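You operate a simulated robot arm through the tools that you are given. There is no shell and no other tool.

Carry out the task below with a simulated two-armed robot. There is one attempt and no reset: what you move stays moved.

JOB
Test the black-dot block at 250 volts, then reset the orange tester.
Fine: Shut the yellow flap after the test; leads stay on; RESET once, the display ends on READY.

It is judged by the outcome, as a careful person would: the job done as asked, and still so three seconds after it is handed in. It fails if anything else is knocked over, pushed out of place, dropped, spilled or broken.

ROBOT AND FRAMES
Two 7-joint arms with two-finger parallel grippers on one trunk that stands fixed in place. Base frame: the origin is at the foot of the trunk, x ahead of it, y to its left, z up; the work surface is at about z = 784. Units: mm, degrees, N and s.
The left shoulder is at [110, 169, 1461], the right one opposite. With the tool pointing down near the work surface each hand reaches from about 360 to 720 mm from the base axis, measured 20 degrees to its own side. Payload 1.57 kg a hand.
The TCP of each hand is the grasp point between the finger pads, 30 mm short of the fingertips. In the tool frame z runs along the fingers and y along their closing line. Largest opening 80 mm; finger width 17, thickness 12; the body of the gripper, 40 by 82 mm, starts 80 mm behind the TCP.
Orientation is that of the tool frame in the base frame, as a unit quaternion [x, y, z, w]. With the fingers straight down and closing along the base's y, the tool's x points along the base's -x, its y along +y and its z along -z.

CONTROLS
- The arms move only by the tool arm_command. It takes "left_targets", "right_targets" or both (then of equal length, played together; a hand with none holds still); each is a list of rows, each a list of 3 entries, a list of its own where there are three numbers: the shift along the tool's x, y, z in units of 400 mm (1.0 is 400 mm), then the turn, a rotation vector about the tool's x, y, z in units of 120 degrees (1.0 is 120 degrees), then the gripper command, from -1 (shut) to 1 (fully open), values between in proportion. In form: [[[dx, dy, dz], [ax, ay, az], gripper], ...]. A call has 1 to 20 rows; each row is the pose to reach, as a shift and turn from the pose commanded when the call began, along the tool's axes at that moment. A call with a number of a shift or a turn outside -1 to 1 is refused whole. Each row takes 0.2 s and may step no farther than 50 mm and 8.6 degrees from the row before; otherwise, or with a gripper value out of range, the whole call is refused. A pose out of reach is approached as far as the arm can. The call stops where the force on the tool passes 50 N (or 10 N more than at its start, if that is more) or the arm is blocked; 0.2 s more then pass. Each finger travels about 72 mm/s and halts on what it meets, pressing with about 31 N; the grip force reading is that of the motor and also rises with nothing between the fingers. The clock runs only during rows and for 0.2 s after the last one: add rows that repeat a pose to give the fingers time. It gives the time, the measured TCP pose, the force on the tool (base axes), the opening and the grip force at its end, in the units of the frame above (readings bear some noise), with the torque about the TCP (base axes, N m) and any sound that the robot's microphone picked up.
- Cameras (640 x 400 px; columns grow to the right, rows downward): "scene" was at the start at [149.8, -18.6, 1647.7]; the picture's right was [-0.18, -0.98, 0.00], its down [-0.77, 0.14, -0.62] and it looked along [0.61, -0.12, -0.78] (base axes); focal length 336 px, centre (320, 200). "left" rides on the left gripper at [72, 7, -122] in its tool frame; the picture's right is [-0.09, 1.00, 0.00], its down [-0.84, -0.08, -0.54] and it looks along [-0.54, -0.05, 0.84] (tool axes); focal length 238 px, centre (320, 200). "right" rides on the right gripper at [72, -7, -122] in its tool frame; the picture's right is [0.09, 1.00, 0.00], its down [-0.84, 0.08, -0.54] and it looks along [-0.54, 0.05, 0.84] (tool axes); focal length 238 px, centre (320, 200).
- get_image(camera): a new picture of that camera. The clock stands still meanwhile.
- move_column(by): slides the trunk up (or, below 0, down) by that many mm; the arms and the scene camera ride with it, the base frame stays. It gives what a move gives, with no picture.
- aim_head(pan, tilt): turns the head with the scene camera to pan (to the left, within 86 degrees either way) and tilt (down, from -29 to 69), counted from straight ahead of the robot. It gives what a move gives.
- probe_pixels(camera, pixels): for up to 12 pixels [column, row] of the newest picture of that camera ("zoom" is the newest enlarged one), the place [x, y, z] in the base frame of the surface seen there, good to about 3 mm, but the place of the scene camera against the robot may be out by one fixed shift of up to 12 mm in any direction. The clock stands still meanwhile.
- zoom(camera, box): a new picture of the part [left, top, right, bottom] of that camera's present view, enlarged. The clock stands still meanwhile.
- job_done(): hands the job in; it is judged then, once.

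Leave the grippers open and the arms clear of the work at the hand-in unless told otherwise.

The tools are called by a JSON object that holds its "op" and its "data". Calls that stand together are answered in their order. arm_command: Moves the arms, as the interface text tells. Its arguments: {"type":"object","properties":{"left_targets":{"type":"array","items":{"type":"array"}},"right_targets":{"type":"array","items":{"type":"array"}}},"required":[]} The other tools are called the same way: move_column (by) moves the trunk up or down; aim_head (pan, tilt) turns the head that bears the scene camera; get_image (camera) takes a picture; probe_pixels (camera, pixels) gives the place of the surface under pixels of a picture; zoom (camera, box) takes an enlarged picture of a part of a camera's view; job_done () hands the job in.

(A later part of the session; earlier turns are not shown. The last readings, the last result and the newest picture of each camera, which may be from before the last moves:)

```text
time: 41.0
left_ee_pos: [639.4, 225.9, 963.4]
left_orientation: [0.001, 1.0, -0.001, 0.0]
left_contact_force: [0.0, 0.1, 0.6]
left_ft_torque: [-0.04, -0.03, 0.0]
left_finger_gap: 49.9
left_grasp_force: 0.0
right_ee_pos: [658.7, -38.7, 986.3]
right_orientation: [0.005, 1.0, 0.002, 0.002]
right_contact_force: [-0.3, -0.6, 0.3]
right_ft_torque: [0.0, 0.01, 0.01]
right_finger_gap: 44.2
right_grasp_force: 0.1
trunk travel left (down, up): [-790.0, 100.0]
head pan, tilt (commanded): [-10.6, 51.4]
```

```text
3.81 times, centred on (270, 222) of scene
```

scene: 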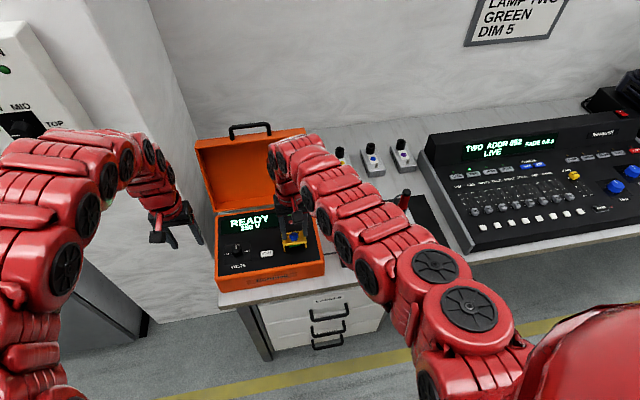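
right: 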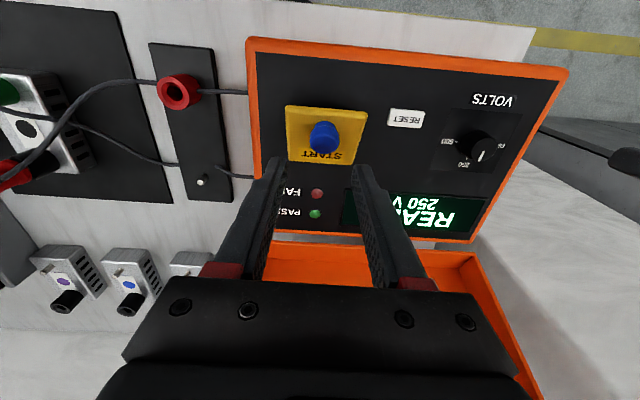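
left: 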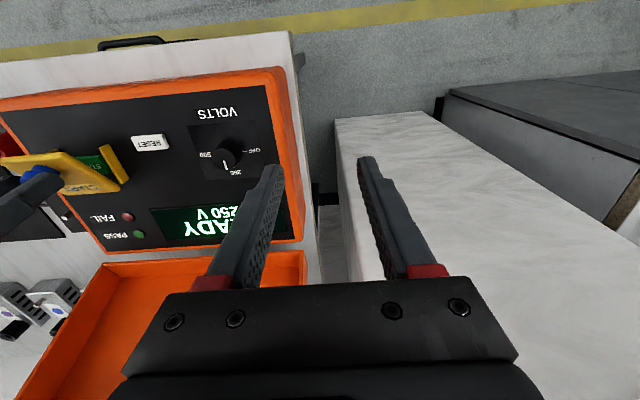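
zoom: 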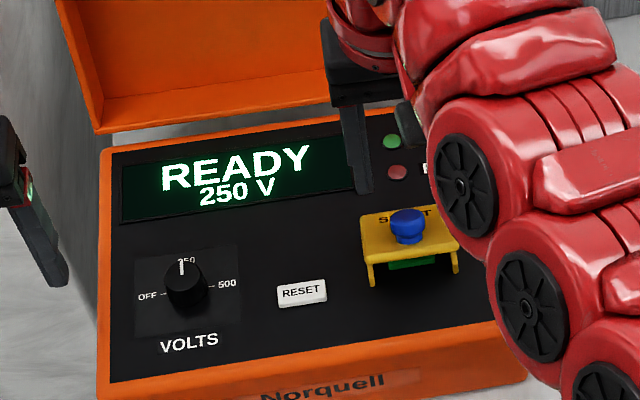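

The flap stays open about 30° on its own. I'll close the right fingers, move back in front of its raised near edge to (608, -35), and descend so the fingertips sit at z ≈ 896, below that edge (z ≈ 909) and in front of it (x ≈ 628).

{"op": "arm_command", "data": {"right_targets": [[[0.06, 0.005, -0.01], [0, 0, 0], -1], [[0.127, 0.009, -0.01], [0, 0, 0], -1], [[0.127, 0.009, 0.05], [0, 0, 0], -1], [[0.127, 0.009, 0.1], [0, 0, 0], -1], [[0.127, 0.009, 0.15], [0, 0, 0], -1], [[0.127, 0.009, 0.15], [0, 0, 0], -1]]}}

{"op": "get_image", "data": {"camera": "right"}}

{"op": "zoom", "data": {"camera": "scene", "box": [240, 180, 340, 265]}}

{"op": "zoom", "data": {"camera": "left", "box": [0, 100, 160, 240]}}

```text
time: 42.4
left_ee_pos: [641.0, 225.3, 962.7]
left_orientation: [0.001, 1.0, 0.0, -0.001]
left_contact_force: [-0.5, -0.5, -1.4]
left_ft_torque: [-0.01, -0.01, -0.01]
left_finger_gap: 49.9
left_grasp_force: 0.0
right_ee_pos: [608.8, -32.7, 926.1]
right_orientation: [0.004, 1.0, 0.004, 0.001]
right_contact_force: [-0.5, -0.1, -0.1]
right_ft_torque: [0.01, 0.0, -0.04]
right_finger_gap: 0.1
right_grasp_force: 21.5
trunk travel left (down, up): [-790.0, 100.0]
head pan, tilt (commanded): [-10.6, 51.4]
```

```text
taken
```

right: 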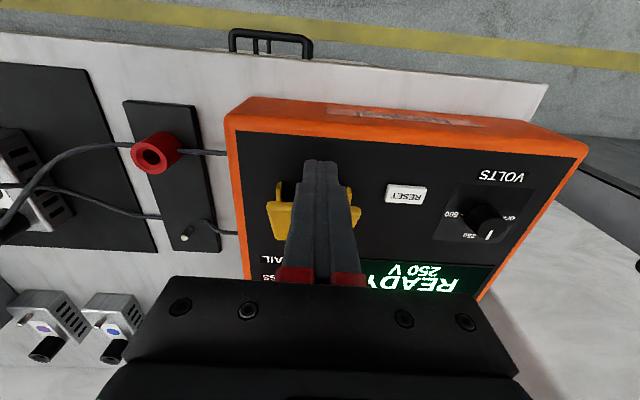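

```text
4.71 times, centred on (290, 222) of scene
```

zoom: 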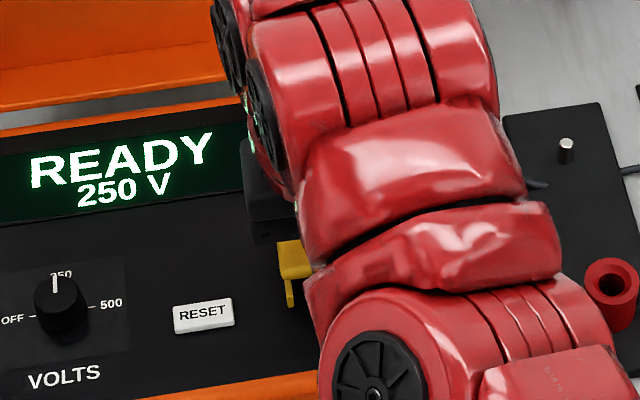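

```text
2.86 times, centred on (80, 170) of left
```

zoom: 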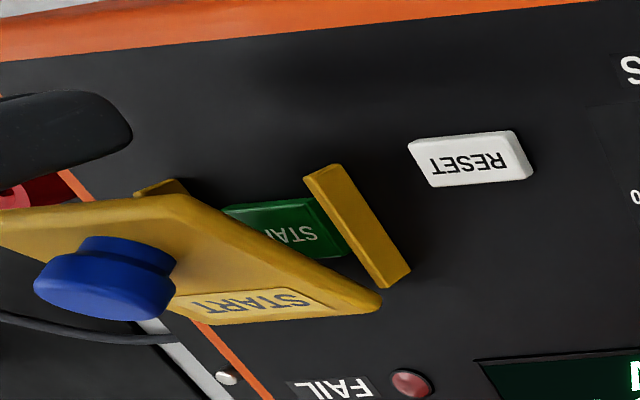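

The fingertips are in front of the flap's raised near edge, seen at upper left of the left-camera zoom. Now I'll push forward and up along the edge's arc to about 60°.

{"op": "arm_command", "data": {"right_targets": [[[-0.02, 0, 0], [0, 0, 0], -1], [[-0.03, 0, 0], [0, 0, 0], -1], [[-0.04, 0, -0.011], [0, 0, 0], -1], [[-0.05, 0, -0.0222], [0, 0, 0], -1], [[-0.07, 0, -0.041], [0, 0, 0], -1], [[-0.0925, 0, -0.0567], [0, 0, 0], -1]]}}

{"op": "get_image", "data": {"camera": "left"}}

{"op": "zoom", "data": {"camera": "left", "box": [0, 100, 160, 240]}}

{"op": "get_image", "data": {"camera": "right"}}

```text
time: 43.8
left_ee_pos: [640.9, 226.2, 962.1]
left_orientation: [0.0, 1.0, 0.0, 0.001]
left_contact_force: [0.0, 0.3, 0.5]
left_ft_torque: [0.03, 0.0, -0.04]
left_finger_gap: 50.1
left_grasp_force: 0.0
right_ee_pos: [645.8, -34.4, 948.0]
right_orientation: [0.005, 1.0, 0.003, 0.001]
right_contact_force: [-0.2, -0.3, -0.4]
right_ft_torque: [0.01, 0.0, -0.01]
right_finger_gap: 0.0
right_grasp_force: 21.2
trunk travel left (down, up): [-790.0, 100.0]
head pan, tilt (commanded): [-10.6, 51.4]
```

```text
taken
```

left: 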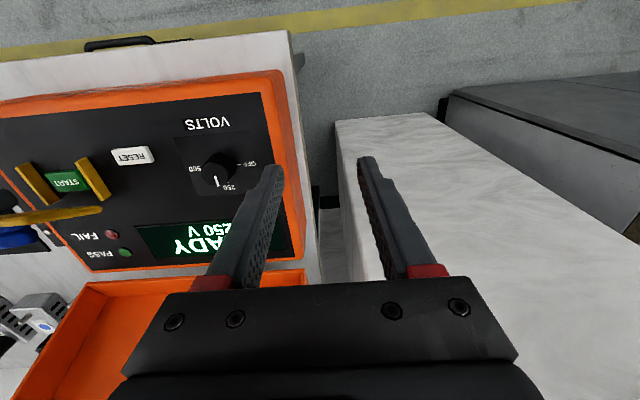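

```text
2.86 times, centred on (80, 170) of left
```

zoom: 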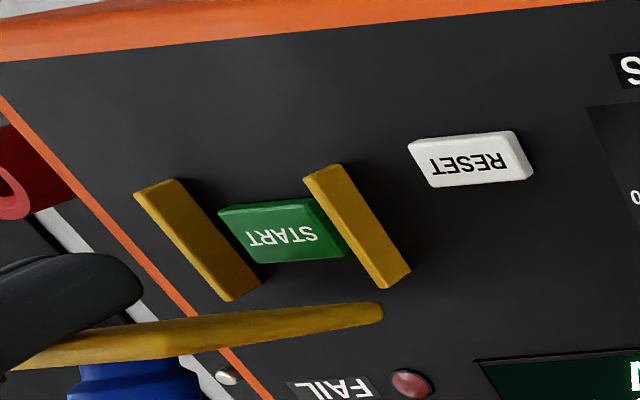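

```text
taken
```

right: 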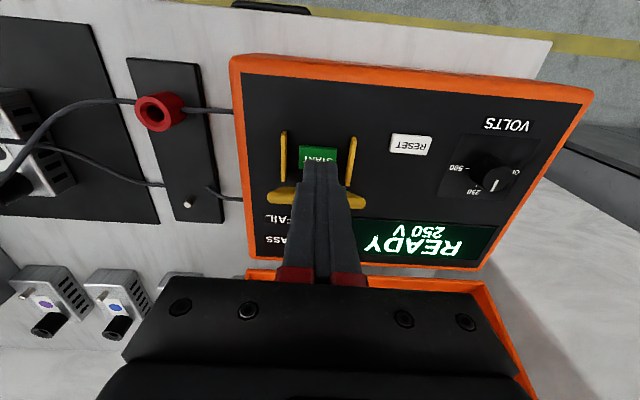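

The flap is now standing steeply open and START is exposed between the cheeks, with no load on the hand. I'll push a further 28 mm forward to take it to about vertical or past it.

{"op": "arm_command", "data": {"right_targets": [[[-0.02, 0, -0.004], [0, 0, 0], -1], [[-0.045, 0, -0.007], [0, 0, 0], -1], [[-0.07, 0, -0.01], [0, 0, 0], -1]]}}

{"op": "zoom", "data": {"camera": "left", "box": [0, 100, 160, 240]}}

{"op": "get_image", "data": {"camera": "right"}}

{"op": "probe_pixels", "data": {"camera": "right", "pixels": [[320, 150], [285, 150], [352, 160], [280, 190], [355, 200]]}}

```text
time: 44.6
left_ee_pos: [640.2, 224.6, 962.9]
left_orientation: [0.001, 1.0, 0.0, -0.001]
left_contact_force: [-1.1, -0.3, -0.3]
left_ft_torque: [0.01, -0.04, 0.0]
left_finger_gap: 49.8
left_grasp_force: 0.0
right_ee_pos: [673.5, -33.9, 953.1]
right_orientation: [0.004, 1.0, 0.003, 0.001]
right_contact_force: [0.2, 0.2, -0.4]
right_ft_torque: [-0.01, 0.01, 0.0]
right_finger_gap: 0.0
right_grasp_force: 21.7
trunk travel left (down, up): [-790.0, 100.0]
head pan, tilt (commanded): [-10.6, 51.4]
```

```text
2.86 times, centred on (80, 170) of left
```

zoom: 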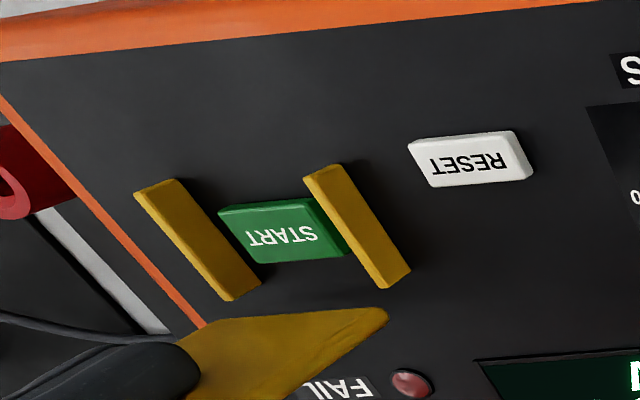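

```text
taken
```

right: 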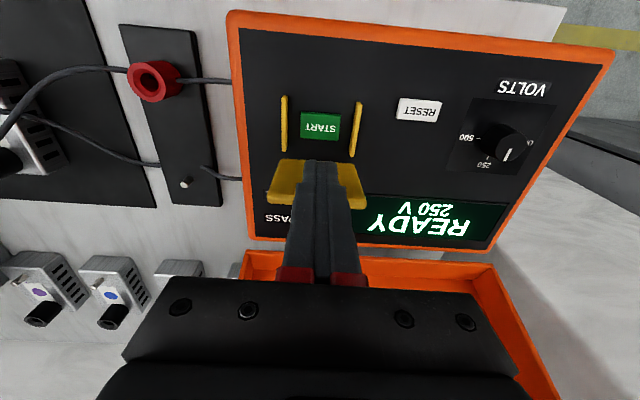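

```text
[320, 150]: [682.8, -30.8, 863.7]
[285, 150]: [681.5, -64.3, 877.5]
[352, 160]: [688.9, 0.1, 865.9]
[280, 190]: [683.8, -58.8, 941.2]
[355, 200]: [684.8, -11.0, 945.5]
```

The flap is upright now (top edge at about x 684, z 943, so near 90°) and needs little force. I'll nudge it about 14 mm more so it leans safely past vertical.

{"op": "arm_command", "data": {"right_targets": [[[-0.018, 0, 0], [0, 0, 0], -1], [[-0.036, 0, 0], [0, 0, 0], -1], [[-0.036, 0, 0], [0, 0, 0], -1]]}}

{"op": "get_image", "data": {"camera": "right"}}

{"op": "probe_pixels", "data": {"camera": "right", "pixels": [[285, 160], [280, 190], [355, 200], [275, 180], [355, 170], [320, 110]]}}

{"op": "zoom", "data": {"camera": "left", "box": [0, 100, 160, 240]}}

```text
time: 45.4
left_ee_pos: [640.3, 225.3, 962.5]
left_orientation: [0.001, 1.0, 0.0, 0.0]
left_contact_force: [0.6, 1.1, 0.8]
left_ft_torque: [-0.02, 0.02, -0.01]
left_finger_gap: 49.9
left_grasp_force: 0.0
right_ee_pos: [687.7, -34.3, 953.5]
right_orientation: [0.004, 1.0, 0.003, 0.001]
right_contact_force: [0.7, 0.2, -0.2]
right_ft_torque: [0.0, -0.01, -0.01]
right_finger_gap: 0.0
right_grasp_force: 21.7
trunk travel left (down, up): [-790.0, 100.0]
head pan, tilt (commanded): [-10.6, 51.4]
```

```text
taken
```

right: 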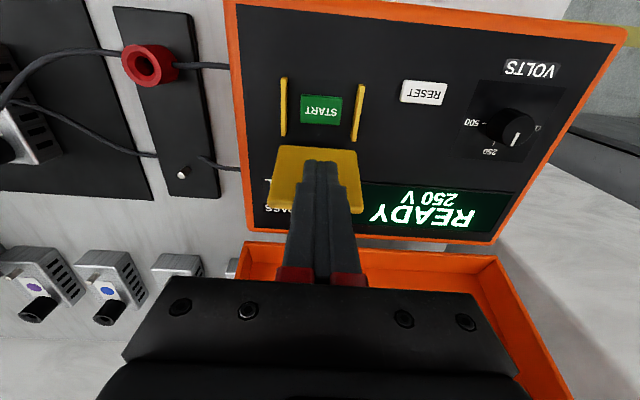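

```text
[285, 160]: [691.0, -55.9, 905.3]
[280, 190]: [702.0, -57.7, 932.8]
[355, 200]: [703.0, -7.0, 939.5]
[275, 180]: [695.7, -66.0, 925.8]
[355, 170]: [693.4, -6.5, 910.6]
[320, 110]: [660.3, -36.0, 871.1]
```

```text
2.86 times, centred on (80, 170) of left
```

zoom: 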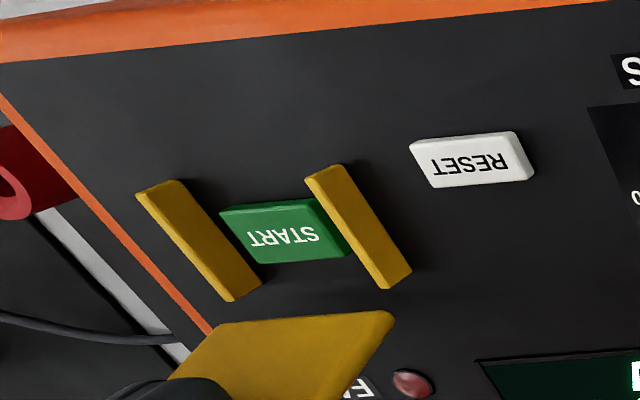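

The flap leans back about 19° past vertical (top edge at x ≈ 702, z ≈ 937) and shows no pushback. I'll back the fingers away toward the robot, rise a little, and check the flap stays and where START's centre is.

{"op": "arm_command", "data": {"right_targets": [[[0.04, 0, 0], [0, 0, 0], -1], [[0.075, 0, -0.02], [0, 0, 0], -1], [[0.075, 0, -0.07], [0, 0, 0], -1], [[0.075, 0, -0.07], [0, 0, 0], -1]]}}

{"op": "get_image", "data": {"camera": "right"}}

{"op": "zoom", "data": {"camera": "right", "box": [260, 80, 380, 200]}}

{"op": "probe_pixels", "data": {"camera": "zoom", "pixels": [[270, 160], [330, 160], [270, 195], [330, 200], [300, 180], [200, 130], [400, 150], [210, 200], [395, 210], [210, 290], [420, 300], [310, 130]]}}

```text
time: 46.4
left_ee_pos: [639.4, 225.8, 963.3]
left_orientation: [0.001, 1.0, -0.001, 0.0]
left_contact_force: [0.2, 0.4, 0.0]
left_ft_torque: [0.03, -0.04, 0.01]
left_finger_gap: 49.9
left_grasp_force: 0.0
right_ee_pos: [658.9, -36.6, 980.6]
right_orientation: [0.005, 1.0, 0.002, 0.0]
right_contact_force: [0.3, -0.1, -0.8]
right_ft_torque: [0.03, 0.0, 0.0]
right_finger_gap: 0.1
right_grasp_force: 21.5
trunk travel left (down, up): [-790.0, 100.0]
head pan, tilt (commanded): [-10.6, 51.4]
```

```text
taken
```

right: 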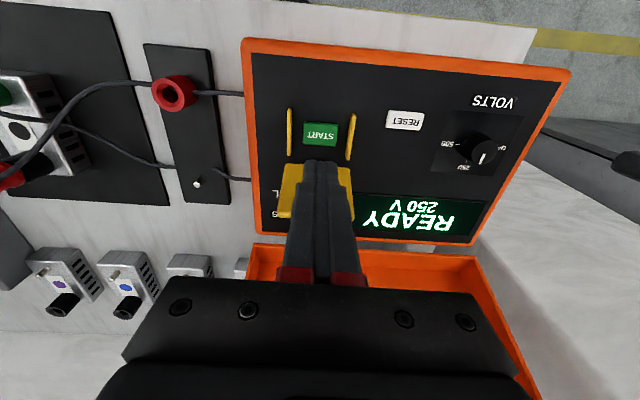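

```text
3.33 times, centred on (320, 140) of right
```

zoom: 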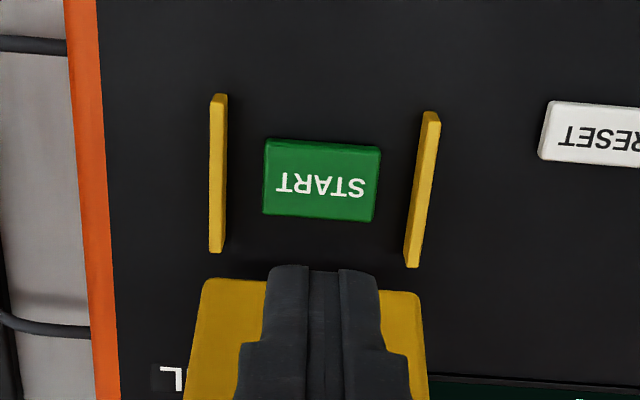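

```text
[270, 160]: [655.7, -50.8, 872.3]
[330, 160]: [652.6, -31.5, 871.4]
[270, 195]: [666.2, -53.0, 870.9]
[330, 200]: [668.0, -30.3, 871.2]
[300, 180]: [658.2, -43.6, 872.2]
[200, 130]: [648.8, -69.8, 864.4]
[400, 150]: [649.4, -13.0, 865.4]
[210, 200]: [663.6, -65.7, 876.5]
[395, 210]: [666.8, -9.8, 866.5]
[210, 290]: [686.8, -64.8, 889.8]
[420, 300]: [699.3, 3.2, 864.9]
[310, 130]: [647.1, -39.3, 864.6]
```

The flap stays open on its own. START's centre is about (660, -34), top at z ≈ 871.5, 38 × 24 mm, and the flap is well clear behind. I'll bring the closed fingertips down over it, stopping just above the surface.

{"op": "arm_command", "data": {"right_targets": [[[-0.002, 0.005, 0.06], [0, 0, 0], -1], [[-0.002, 0.005, 0.12], [0, 0, 0], -1], [[-0.002, 0.005, 0.17], [0, 0, 0], -1], [[-0.002, 0.005, 0.189], [0, 0, 0], -1], [[-0.002, 0.005, 0.189], [0, 0, 0], -1]]}}

{"op": "get_image", "data": {"camera": "right"}}

{"op": "zoom", "data": {"camera": "left", "box": [0, 100, 160, 240]}}

```text
time: 47.6
left_ee_pos: [640.2, 225.8, 963.8]
left_orientation: [0.001, 1.0, 0.0, 0.0]
left_contact_force: [-0.2, -0.4, -0.1]
left_ft_torque: [-0.06, 0.01, 0.0]
left_finger_gap: 50.0
left_grasp_force: 0.1
right_ee_pos: [659.6, -32.3, 905.0]
right_orientation: [0.004, 1.0, 0.003, 0.001]
right_contact_force: [-0.1, -0.2, -0.7]
right_ft_torque: [-0.03, 0.0, 0.0]
right_finger_gap: 0.0
right_grasp_force: 21.9
trunk travel left (down, up): [-790.0, 100.0]
head pan, tilt (commanded): [-10.6, 51.4]
```

```text
taken
```

right: 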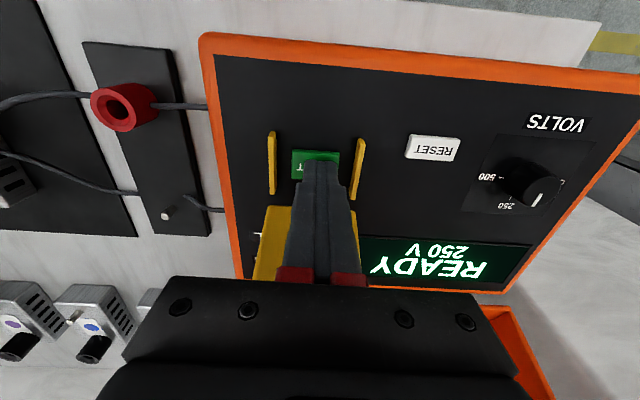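

```text
2.86 times, centred on (80, 170) of left
```

zoom: 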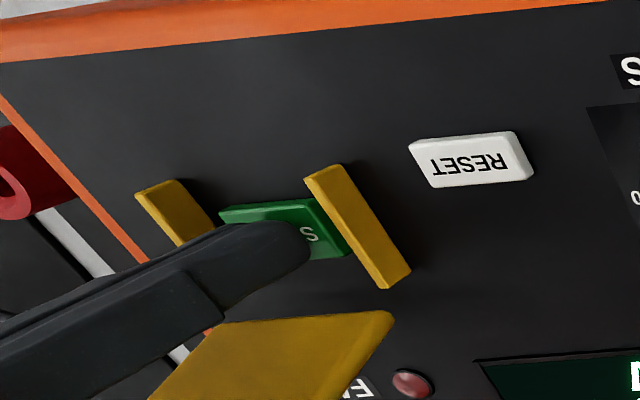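

The fingertips are right over START, about 3 mm above it. I'll press down in small steps to about z 897 and watch for a click or force.

{"op": "arm_command", "data": {"right_targets": [[[0, 0, 0.006], [0, 0, 0], -1], [[0, 0, 0.011], [0, 0, 0], -1], [[0, 0, 0.016], [0, 0, 0], -1], [[0, 0, 0.02], [0, 0, 0], -1]]}}

{"op": "get_image", "data": {"camera": "right"}}

```text
time: 48.6
left_ee_pos: [639.3, 224.6, 962.8]
left_orientation: [0.001, 1.0, 0.0, 0.001]
left_contact_force: [0.9, -0.3, -0.4]
left_ft_torque: [0.01, -0.01, 0.02]
left_finger_gap: 49.9
left_grasp_force: 0.0
right_ee_pos: [658.7, -32.9, 898.5]
right_orientation: [0.004, 1.0, 0.002, 0.002]
right_contact_force: [0.5, 0.2, 4.7]
right_ft_torque: [-0.02, 0.01, -0.01]
right_finger_gap: 0.2
right_grasp_force: 21.7
trunk travel left (down, up): [-790.0, 100.0]
head pan, tilt (commanded): [-10.6, 51.4]
heard: click
```

```text
taken
```

right: 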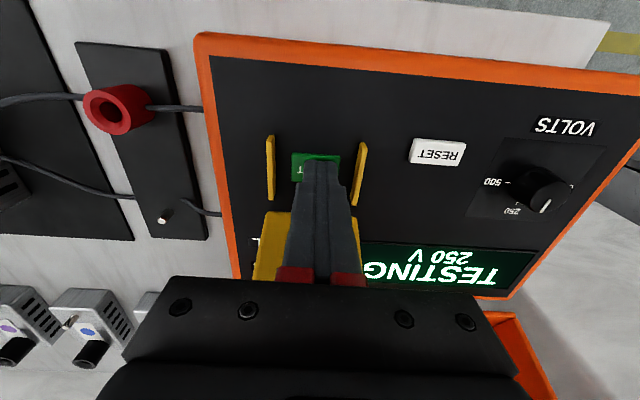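

A click was heard and the display shows "TESTING 250 V". I'll hold still a few seconds to let the test run and then look at the display.

{"op": "arm_command", "data": {"right_targets": [[[0, 0, 0], [0, 0, 0], -1], [[0, 0, 0], [0, 0, 0], -1], [[0, 0, 0], [0, 0, 0], -1], [[0, 0, 0], [0, 0, 0], -1], [[0, 0, 0], [0, 0, 0], -1], [[0, 0, 0], [0, 0, 0], -1], [[0, 0, 0], [0, 0, 0], -1], [[0, 0, 0], [0, 0, 0], -1], [[0, 0, 0], [0, 0, 0], -1], [[0, 0, 0], [0, 0, 0], -1]]}}

{"op": "get_image", "data": {"camera": "right"}}

{"op": "get_image", "data": {"camera": "left"}}

```text
time: 50.8
left_ee_pos: [639.4, 225.4, 963.6]
left_orientation: [0.001, 1.0, -0.001, 0.001]
left_contact_force: [0.1, 0.3, 0.3]
left_ft_torque: [0.01, -0.01, 0.02]
left_finger_gap: 50.0
left_grasp_force: 0.0
right_ee_pos: [657.4, -32.5, 898.4]
right_orientation: [0.005, 1.0, 0.003, 0.001]
right_contact_force: [1.6, 0.5, 7.4]
right_ft_torque: [0.02, -0.03, 0.02]
right_finger_gap: 0.0
right_grasp_force: 21.5
trunk travel left (down, up): [-790.0, 100.0]
head pan, tilt (commanded): [-10.6, 51.4]
```

```text
taken
```

right: 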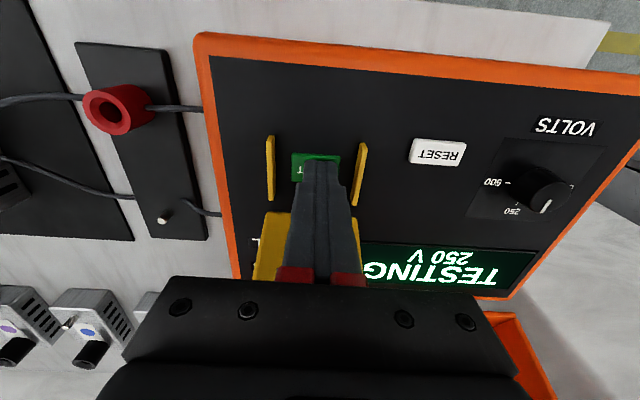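

```text
taken
```

left: 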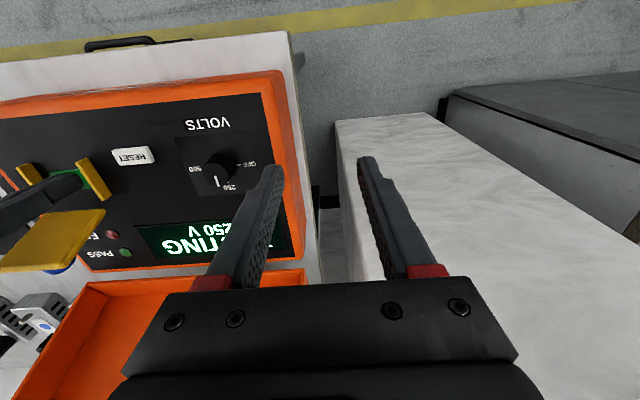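

Still "TESTING 250 V" after about 2.5 s. I'll keep waiting a few more seconds.

{"op": "arm_command", "data": {"right_targets": [[[0, 0, 0], [0, 0, 0], -1], [[0, 0, 0], [0, 0, 0], -1], [[0, 0, 0], [0, 0, 0], -1], [[0, 0, 0], [0, 0, 0], -1], [[0, 0, 0], [0, 0, 0], -1], [[0, 0, 0], [0, 0, 0], -1], [[0, 0, 0], [0, 0, 0], -1], [[0, 0, 0], [0, 0, 0], -1], [[0, 0, 0], [0, 0, 0], -1], [[0, 0, 0], [0, 0, 0], -1], [[0, 0, 0], [0, 0, 0], -1], [[0, 0, 0], [0, 0, 0], -1], [[0, 0, 0], [0, 0, 0], -1], [[0, 0, 0], [0, 0, 0], -1], [[0, 0, 0], [0, 0, 0], -1]]}}

{"op": "get_image", "data": {"camera": "right"}}

```text
time: 54.0
left_ee_pos: [638.8, 226.2, 963.0]
left_orientation: [0.002, 1.0, 0.0, 0.0]
left_contact_force: [0.6, -0.3, -0.3]
left_ft_torque: [0.01, 0.03, 0.04]
left_finger_gap: 49.9
left_grasp_force: 0.1
right_ee_pos: [658.7, -33.1, 899.2]
right_orientation: [0.005, 1.0, 0.002, 0.002]
right_contact_force: [1.5, 1.1, 7.5]
right_ft_torque: [0.0, -0.04, 0.0]
right_finger_gap: 0.0
right_grasp_force: 21.4
trunk travel left (down, up): [-790.0, 100.0]
head pan, tilt (commanded): [-10.6, 51.4]
```

```text
taken
```

right: 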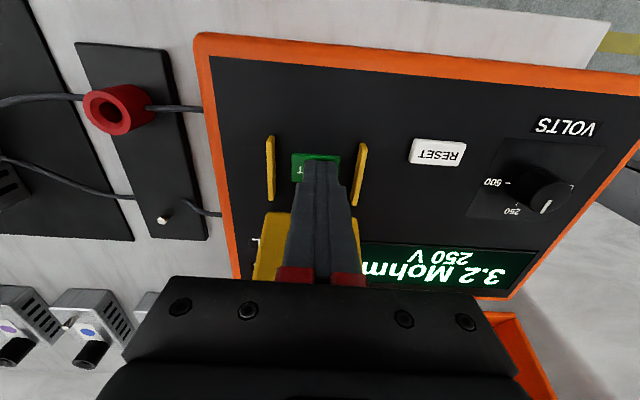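

The test is finished: the display reads "3.2 Mohm, 250 V". I'll lift the fingers straight off START and look at the result lights and the flap.

{"op": "arm_command", "data": {"right_targets": [[[0, 0, -0.03], [0, 0, 0], -1], [[0, 0, -0.1], [0, 0, 0], -1], [[0, 0, -0.2], [0, 0, 0], -1], [[0, 0, -0.22], [0, 0, 0], -1]]}}

{"op": "get_image", "data": {"camera": "right"}}

{"op": "get_image", "data": {"camera": "left"}}

{"op": "zoom", "data": {"camera": "left", "box": [0, 130, 160, 280]}}

```text
time: 55.0
left_ee_pos: [640.6, 224.0, 963.6]
left_orientation: [0.001, 1.0, 0.0, 0.0]
left_contact_force: [0.3, 0.1, -0.6]
left_ft_torque: [0.0, 0.02, -0.01]
left_finger_gap: 50.0
left_grasp_force: 0.1
right_ee_pos: [658.4, -34.6, 986.5]
right_orientation: [0.005, 1.0, 0.003, 0.002]
right_contact_force: [0.7, -1.3, -1.4]
right_ft_torque: [0.01, -0.02, 0.0]
right_finger_gap: 0.0
right_grasp_force: 21.0
trunk travel left (down, up): [-790.0, 100.0]
head pan, tilt (commanded): [-10.6, 51.4]
```

```text
taken
```

right: 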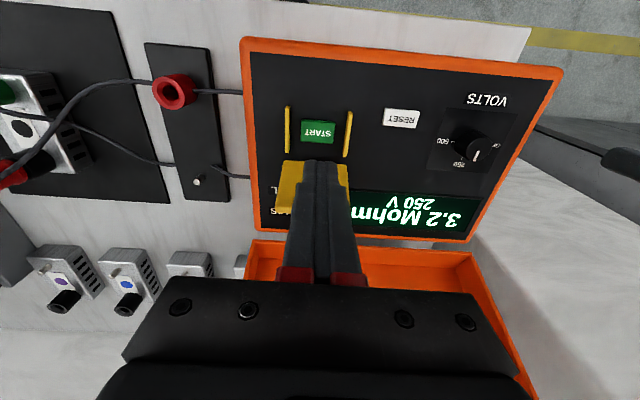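

```text
taken
```

left: 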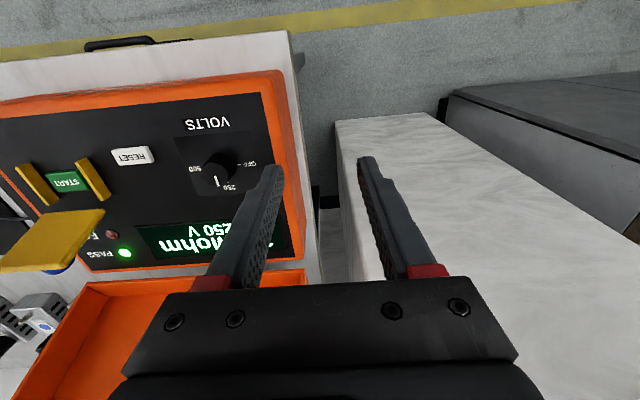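

```text
2.67 times, centred on (80, 205) of left
```

zoom: 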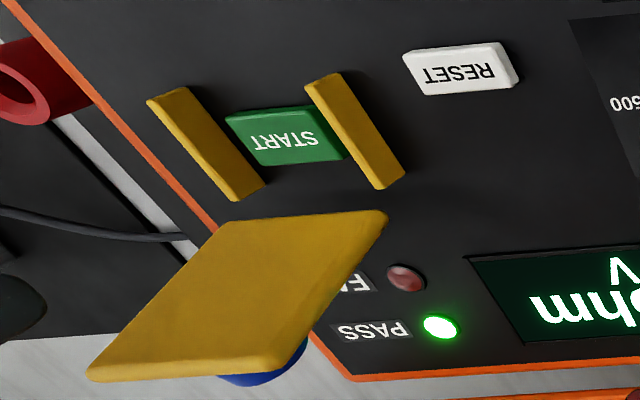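

The PASS light is lit and the display shows 3.2 Mohm. Now to shut the flap: it leans back with its top edge at about (702, z 938), so I'll bring the closed fingers up over it, leaning 20° forward, to a point behind it with the tips high (tip at about x 740, z 965).

{"op": "arm_command", "data": {"right_targets": [[[0, 0, -0.035], [0, 0, 0], -1], [[-0.045, 0, -0.035], [0, -0.05, 0], -1], [[-0.09, 0, -0.03], [0, -0.1, 0], -1], [[-0.135, 0, -0.025], [0, -0.15, 0], -1], [[-0.179, 0, -0.017], [0, -0.1667, 0], -1], [[-0.179, 0, -0.017], [0, -0.1667, 0], -1]]}}

{"op": "get_image", "data": {"camera": "right"}}

{"op": "get_image", "data": {"camera": "scene"}}

```text
time: 56.4
left_ee_pos: [639.7, 225.7, 963.7]
left_orientation: [0.001, 1.0, 0.0, 0.0]
left_contact_force: [0.5, -0.5, 0.6]
left_ft_torque: [0.0, -0.03, 0.02]
left_finger_gap: 50.0
left_grasp_force: 0.0
right_ee_pos: [730.7, -32.8, 991.2]
right_orientation: [0.005, 0.984, 0.001, 0.176]
right_contact_force: [-0.5, -0.2, -0.3]
right_ft_torque: [-0.02, 0.01, 0.02]
right_finger_gap: 0.0
right_grasp_force: 21.2
trunk travel left (down, up): [-790.0, 100.0]
head pan, tilt (commanded): [-10.6, 51.4]
```

```text
taken
```

right: 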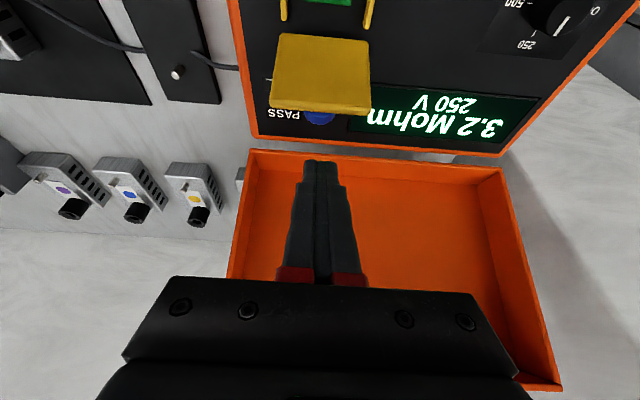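

```text
taken
```

scene: 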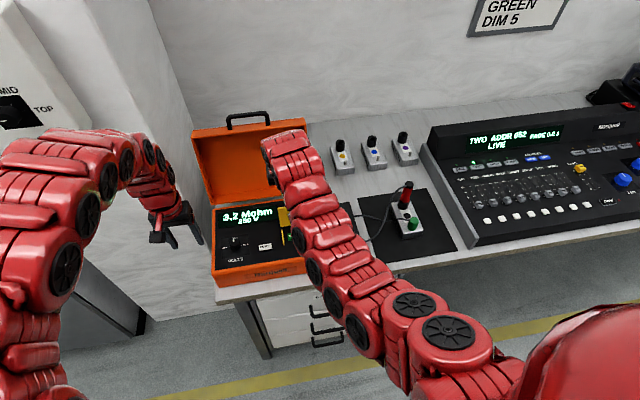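

The fingers are behind and above the flap. I'll probe the flap's top edge at about (320, 106) and the knob at (320, 117) before lowering.

{"op": "probe_pixels", "data": {"camera": "right", "pixels": [[320, 104], [280, 102], [362, 108], [320, 117], [325, 121], [318, 165], [318, 70], [300, 120]]}}

```text
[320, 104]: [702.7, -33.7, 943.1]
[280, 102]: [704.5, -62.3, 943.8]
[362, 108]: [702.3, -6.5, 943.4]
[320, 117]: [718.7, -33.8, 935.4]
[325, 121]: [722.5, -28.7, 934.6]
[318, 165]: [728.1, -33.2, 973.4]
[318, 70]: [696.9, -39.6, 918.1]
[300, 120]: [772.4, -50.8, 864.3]
```

The knob sticks out behind the flap to about x 723, z 912–936. I'll move forward to tip x ≈ 750, drop the tips to z ≈ 912 behind it, and then draw the hand back toward the robot about 30 mm to start swinging the flap over.

{"op": "arm_command", "data": {"right_targets": [[[-0.0235, 0, 0.0085], [0, 0, 0], -1], [[-0.0021, 0, 0.0673], [0, 0, 0], -1], [[0.0184, 0, 0.1237], [0, 0, 0], -1], [[0.0419, 0, 0.1152], [0, 0, 0], -1], [[0.0654, 0, 0.1066], [0, 0, 0], -1], [[0.0889, 0, 0.0981], [0, 0, 0], -1]]}}

{"op": "get_image", "data": {"camera": "right"}}

{"op": "get_image", "data": {"camera": "left"}}

```text
time: 57.8
left_ee_pos: [640.8, 225.8, 963.3]
left_orientation: [0.0, 1.0, 0.0, 0.001]
left_contact_force: [-0.1, 0.5, -0.1]
left_ft_torque: [-0.04, -0.04, -0.01]
left_finger_gap: 50.0
left_grasp_force: 0.1
right_ee_pos: [710.6, -32.3, 942.0]
right_orientation: [0.004, 0.985, 0.002, 0.174]
right_contact_force: [0.7, 0.4, 0.1]
right_ft_torque: [0.05, 0.03, -0.01]
right_finger_gap: 0.1
right_grasp_force: 21.8
trunk travel left (down, up): [-790.0, 100.0]
head pan, tilt (commanded): [-10.6, 51.4]
```

```text
taken
```

right: 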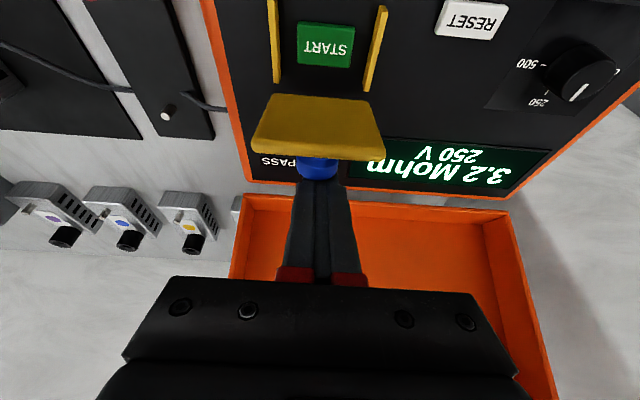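

```text
taken
```

left: 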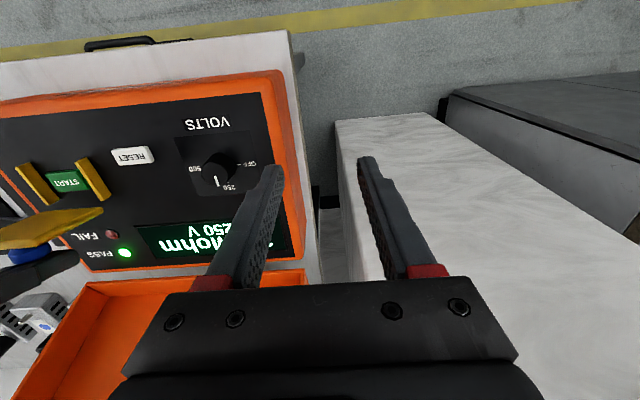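

The fingers touch the knob and the flap is swinging back with hardly any force. I'll draw back another 40 mm at the same height.

{"op": "arm_command", "data": {"right_targets": [[[0.0235, 0, -0.0086], [0, 0, 0], -1], [[0.047, 0, -0.0171], [0, 0, 0], -1], [[0.0705, 0, -0.0257], [0, 0, 0], -1], [[0.094, 0, -0.0342], [0, 0, 0], -1]]}}

{"op": "get_image", "data": {"camera": "right"}}

{"op": "zoom", "data": {"camera": "left", "box": [0, 130, 160, 280]}}

```text
time: 58.8
left_ee_pos: [639.7, 225.8, 962.3]
left_orientation: [0.0, 1.0, 0.001, -0.001]
left_contact_force: [-0.2, -0.4, 0.3]
left_ft_torque: [-0.03, 0.02, -0.02]
left_finger_gap: 49.8
left_grasp_force: 0.0
right_ee_pos: [670.4, -33.7, 944.1]
right_orientation: [0.004, 0.985, 0.002, 0.175]
right_contact_force: [0.4, -0.2, 0.2]
right_ft_torque: [0.01, 0.01, -0.02]
right_finger_gap: 0.1
right_grasp_force: 21.6
trunk travel left (down, up): [-790.0, 100.0]
head pan, tilt (commanded): [-10.6, 51.4]
```

```text
taken
```

right: 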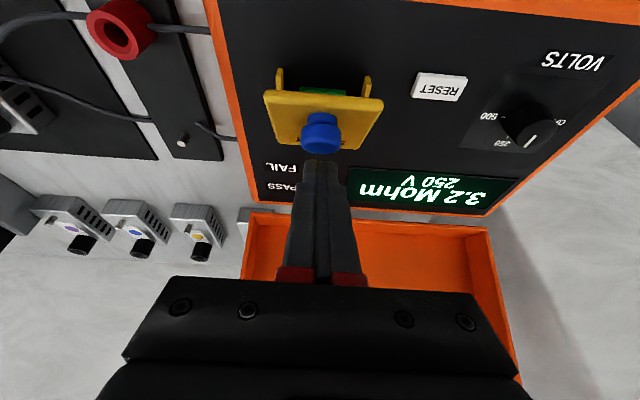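

```text
2.67 times, centred on (80, 205) of left
```

zoom: 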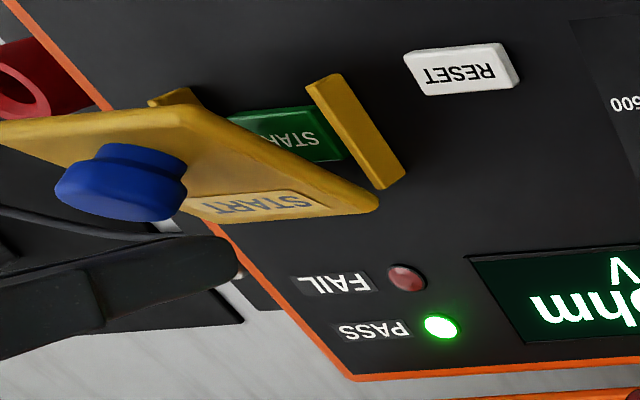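

The flap has swung over to about 35° from the panel and rests there by itself. Next I'll lift the hand clear, bring it upright and position it above the knob at about x 640.

{"op": "arm_command", "data": {"right_targets": [[[-0.0257, 0, -0.0705], [0, 0, 0], -1], [[-0.047, 0, -0.1293], [0, 0, 0], -1], [[-0.0278, 0, -0.1495], [0, 0.06, 0], -1], [[-0.0043, 0, -0.158], [0, 0.12, 0], -1], [[0.0193, 0, -0.1667], [0, 0.1667, 0], -1], [[0.0193, 0, -0.1667], [0, 0.1667, 0], -1]]}}

{"op": "get_image", "data": {"camera": "right"}}

{"op": "probe_pixels", "data": {"camera": "right", "pixels": [[320, 135], [320, 110], [290, 115], [345, 120], [318, 150]]}}

```text
time: 60.2
left_ee_pos: [639.8, 224.7, 963.2]
left_orientation: [0.0, 1.0, 0.0, 0.0]
left_contact_force: [0.0, -0.1, -0.1]
left_ft_torque: [-0.03, -0.01, 0.01]
left_finger_gap: 50.0
left_grasp_force: 0.1
right_ee_pos: [639.6, -31.2, 1004.8]
right_orientation: [0.006, 1.0, 0.002, 0.0]
right_contact_force: [-0.7, 0.5, -0.1]
right_ft_torque: [0.0, 0.04, -0.03]
right_finger_gap: 0.1
right_grasp_force: 21.3
trunk travel left (down, up): [-790.0, 100.0]
head pan, tilt (commanded): [-10.6, 51.4]
```

```text
taken
```

right: 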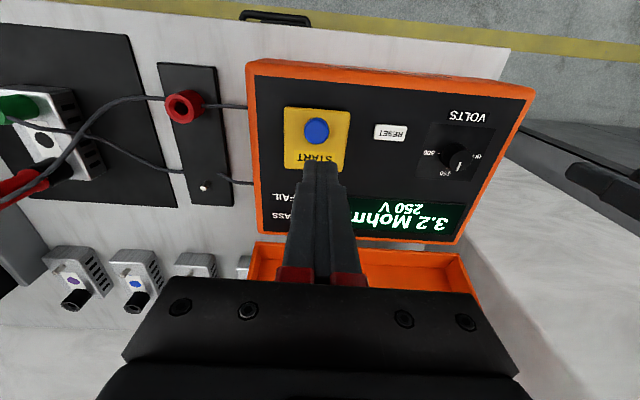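

```text
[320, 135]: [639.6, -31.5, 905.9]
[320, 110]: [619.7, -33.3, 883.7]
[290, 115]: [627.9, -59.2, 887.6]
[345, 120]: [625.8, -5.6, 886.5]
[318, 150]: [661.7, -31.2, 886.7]
```

The flap has dropped the rest of the way: the plate reads z ≈ 884–887 both near and far, and the knob top 906, the same as when it was shut at the start. I'll check it closely with both the left and right cameras.

{"op": "zoom", "data": {"camera": "left", "box": [0, 100, 160, 260]}}

{"op": "zoom", "data": {"camera": "right", "box": [265, 85, 415, 200]}}

{"op": "probe_pixels", "data": {"camera": "zoom", "pixels": [[110, 110], [230, 110], [350, 130], [120, 300], [330, 320], [500, 190], [540, 165], [580, 170], [545, 215], [500, 170], [590, 215]]}}

```text
2.50 times, centred on (80, 180) of left
```

zoom: 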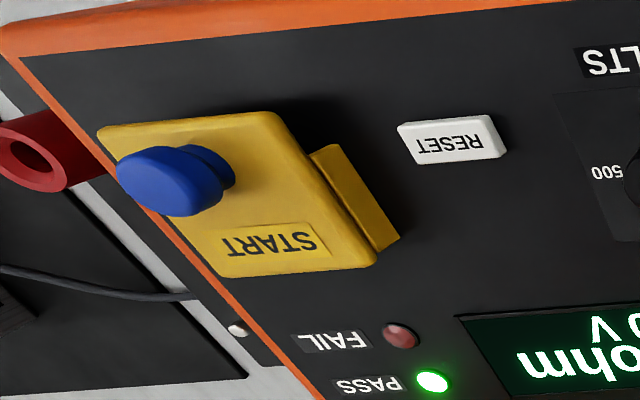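

```text
3.48 times, centred on (340, 142) of right
```

zoom: 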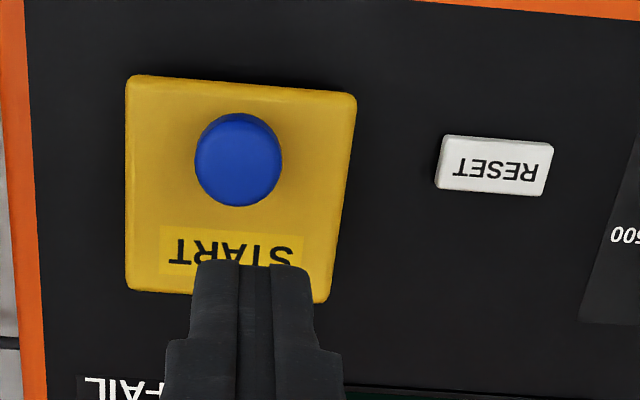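

```text
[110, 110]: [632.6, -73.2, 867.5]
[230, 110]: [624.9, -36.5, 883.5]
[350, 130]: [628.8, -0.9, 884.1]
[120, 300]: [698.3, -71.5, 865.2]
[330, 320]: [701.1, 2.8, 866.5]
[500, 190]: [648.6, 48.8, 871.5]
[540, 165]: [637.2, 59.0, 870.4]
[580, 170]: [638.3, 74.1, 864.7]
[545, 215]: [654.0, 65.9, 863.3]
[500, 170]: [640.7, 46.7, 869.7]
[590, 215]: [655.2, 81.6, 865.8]
```

The flap is shut, the same as in the starting view. RESET's centre is about (639, 45), top z ≈ 870.5, about 35 × 20 mm. I'll slide the right hand left to over it and come down to just above the surface.

{"op": "arm_command", "data": {"right_targets": [[[0, 0.1, 0], [0, 0, 0], -1], [[0, 0.191, 0], [0, 0, 0], -1], [[0, 0.191, 0.1], [0, 0, 0], -1], [[0, 0.191, 0.19], [0, 0, 0], -1], [[0, 0.191, 0.245], [0, 0, 0], -1], [[0, 0.191, 0.245], [0, 0, 0], -1]]}}

{"op": "get_image", "data": {"camera": "right"}}

{"op": "zoom", "data": {"camera": "left", "box": [40, 90, 220, 240]}}

```text
time: 61.6
left_ee_pos: [640.3, 224.4, 962.8]
left_orientation: [0.0, 1.0, 0.0, 0.0]
left_contact_force: [-0.4, 0.4, -0.5]
left_ft_torque: [0.01, 0.0, -0.02]
left_finger_gap: 49.9
left_grasp_force: 0.0
right_ee_pos: [641.1, 43.1, 904.3]
right_orientation: [0.004, 1.0, 0.002, 0.0]
right_contact_force: [-1.1, -0.2, -0.3]
right_ft_torque: [-0.04, 0.03, 0.01]
right_finger_gap: 0.4
right_grasp_force: 21.1
trunk travel left (down, up): [-790.0, 100.0]
head pan, tilt (commanded): [-10.6, 51.4]
```

```text
taken
```

right: 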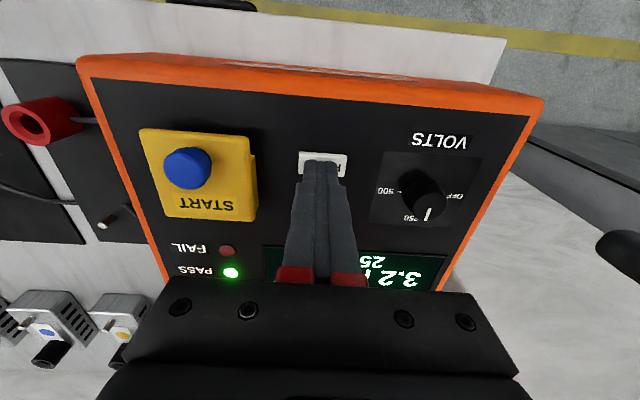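

```text
2.67 times, centred on (130, 165) of left
```

zoom: 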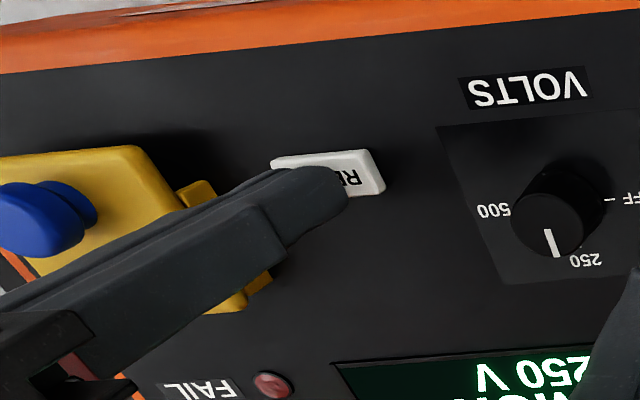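

The fingertips are over RESET, about 4 mm above it. I'll press once, in small steps down to about z 897, and listen for the click.

{"op": "arm_command", "data": {"right_targets": [[[0, 0.002, 0.008], [0, 0, 0], -1], [[0, 0.002, 0.013], [0, 0, 0], -1], [[0, 0.002, 0.018], [0, 0, 0], -1]]}}

{"op": "get_image", "data": {"camera": "right"}}

```text
time: 62.4
left_ee_pos: [640.7, 225.1, 963.7]
left_orientation: [0.0, 1.0, 0.0, -0.001]
left_contact_force: [0.5, -0.2, -0.3]
left_ft_torque: [0.01, 0.0, 0.02]
left_finger_gap: 49.8
left_grasp_force: 0.0
right_ee_pos: [641.5, 43.9, 899.3]
right_orientation: [0.005, 1.0, 0.003, 0.001]
right_contact_force: [0.2, -2.1, 4.8]
right_ft_torque: [0.0, -0.01, 0.01]
right_finger_gap: 0.0
right_grasp_force: 21.5
trunk travel left (down, up): [-790.0, 100.0]
head pan, tilt (commanded): [-10.6, 51.4]
heard: click
```

```text
taken
```

right: 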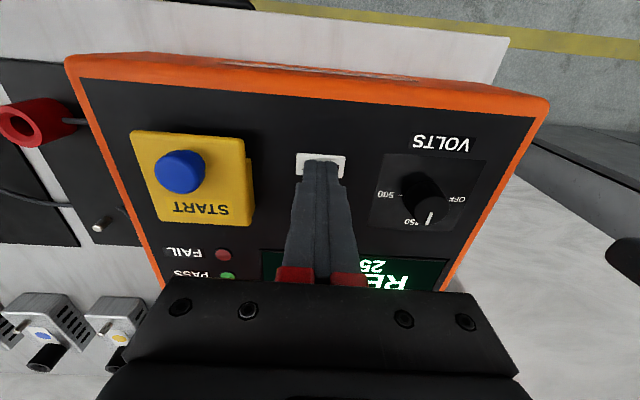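

One click, the PASS light went out and the display now starts with "RE…" again. I'll lift straight off RESET and read the display in full.

{"op": "arm_command", "data": {"right_targets": [[[0, 0, -0.04], [0, 0, 0], -1], [[0, 0, -0.12], [0, 0, 0], -1], [[0, 0, -0.22], [0, 0, 0], -1], [[0, 0, -0.25], [0, 0, 0], -1]]}}

{"op": "get_image", "data": {"camera": "right"}}

{"op": "get_image", "data": {"camera": "left"}}

```text
time: 63.4
left_ee_pos: [640.5, 224.8, 961.1]
left_orientation: [0.001, 1.0, 0.0, 0.0]
left_contact_force: [0.9, 0.1, 0.7]
left_ft_torque: [0.01, -0.01, -0.01]
left_finger_gap: 50.1
left_grasp_force: 0.1
right_ee_pos: [640.3, 44.3, 998.5]
right_orientation: [0.005, 1.0, 0.003, 0.001]
right_contact_force: [-0.9, 1.0, -0.3]
right_ft_torque: [0.0, -0.01, 0.01]
right_finger_gap: 0.0
right_grasp_force: 21.0
trunk travel left (down, up): [-790.0, 100.0]
head pan, tilt (commanded): [-10.6, 51.4]
```

```text
taken
```

right: 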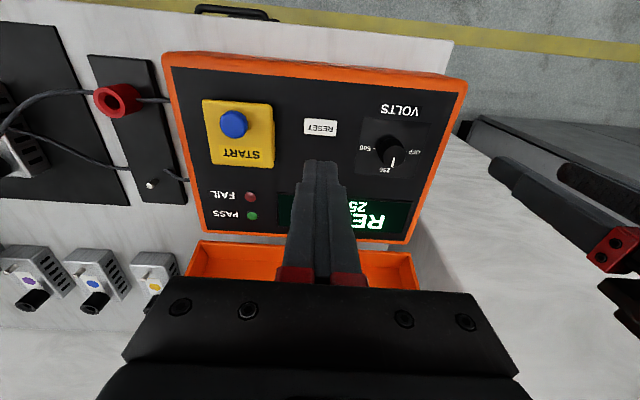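

```text
taken
```

left: 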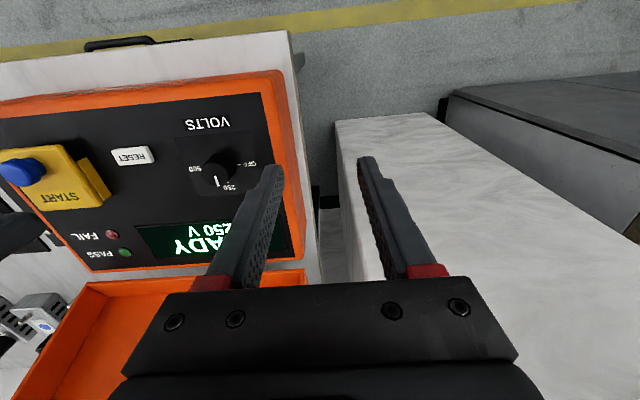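

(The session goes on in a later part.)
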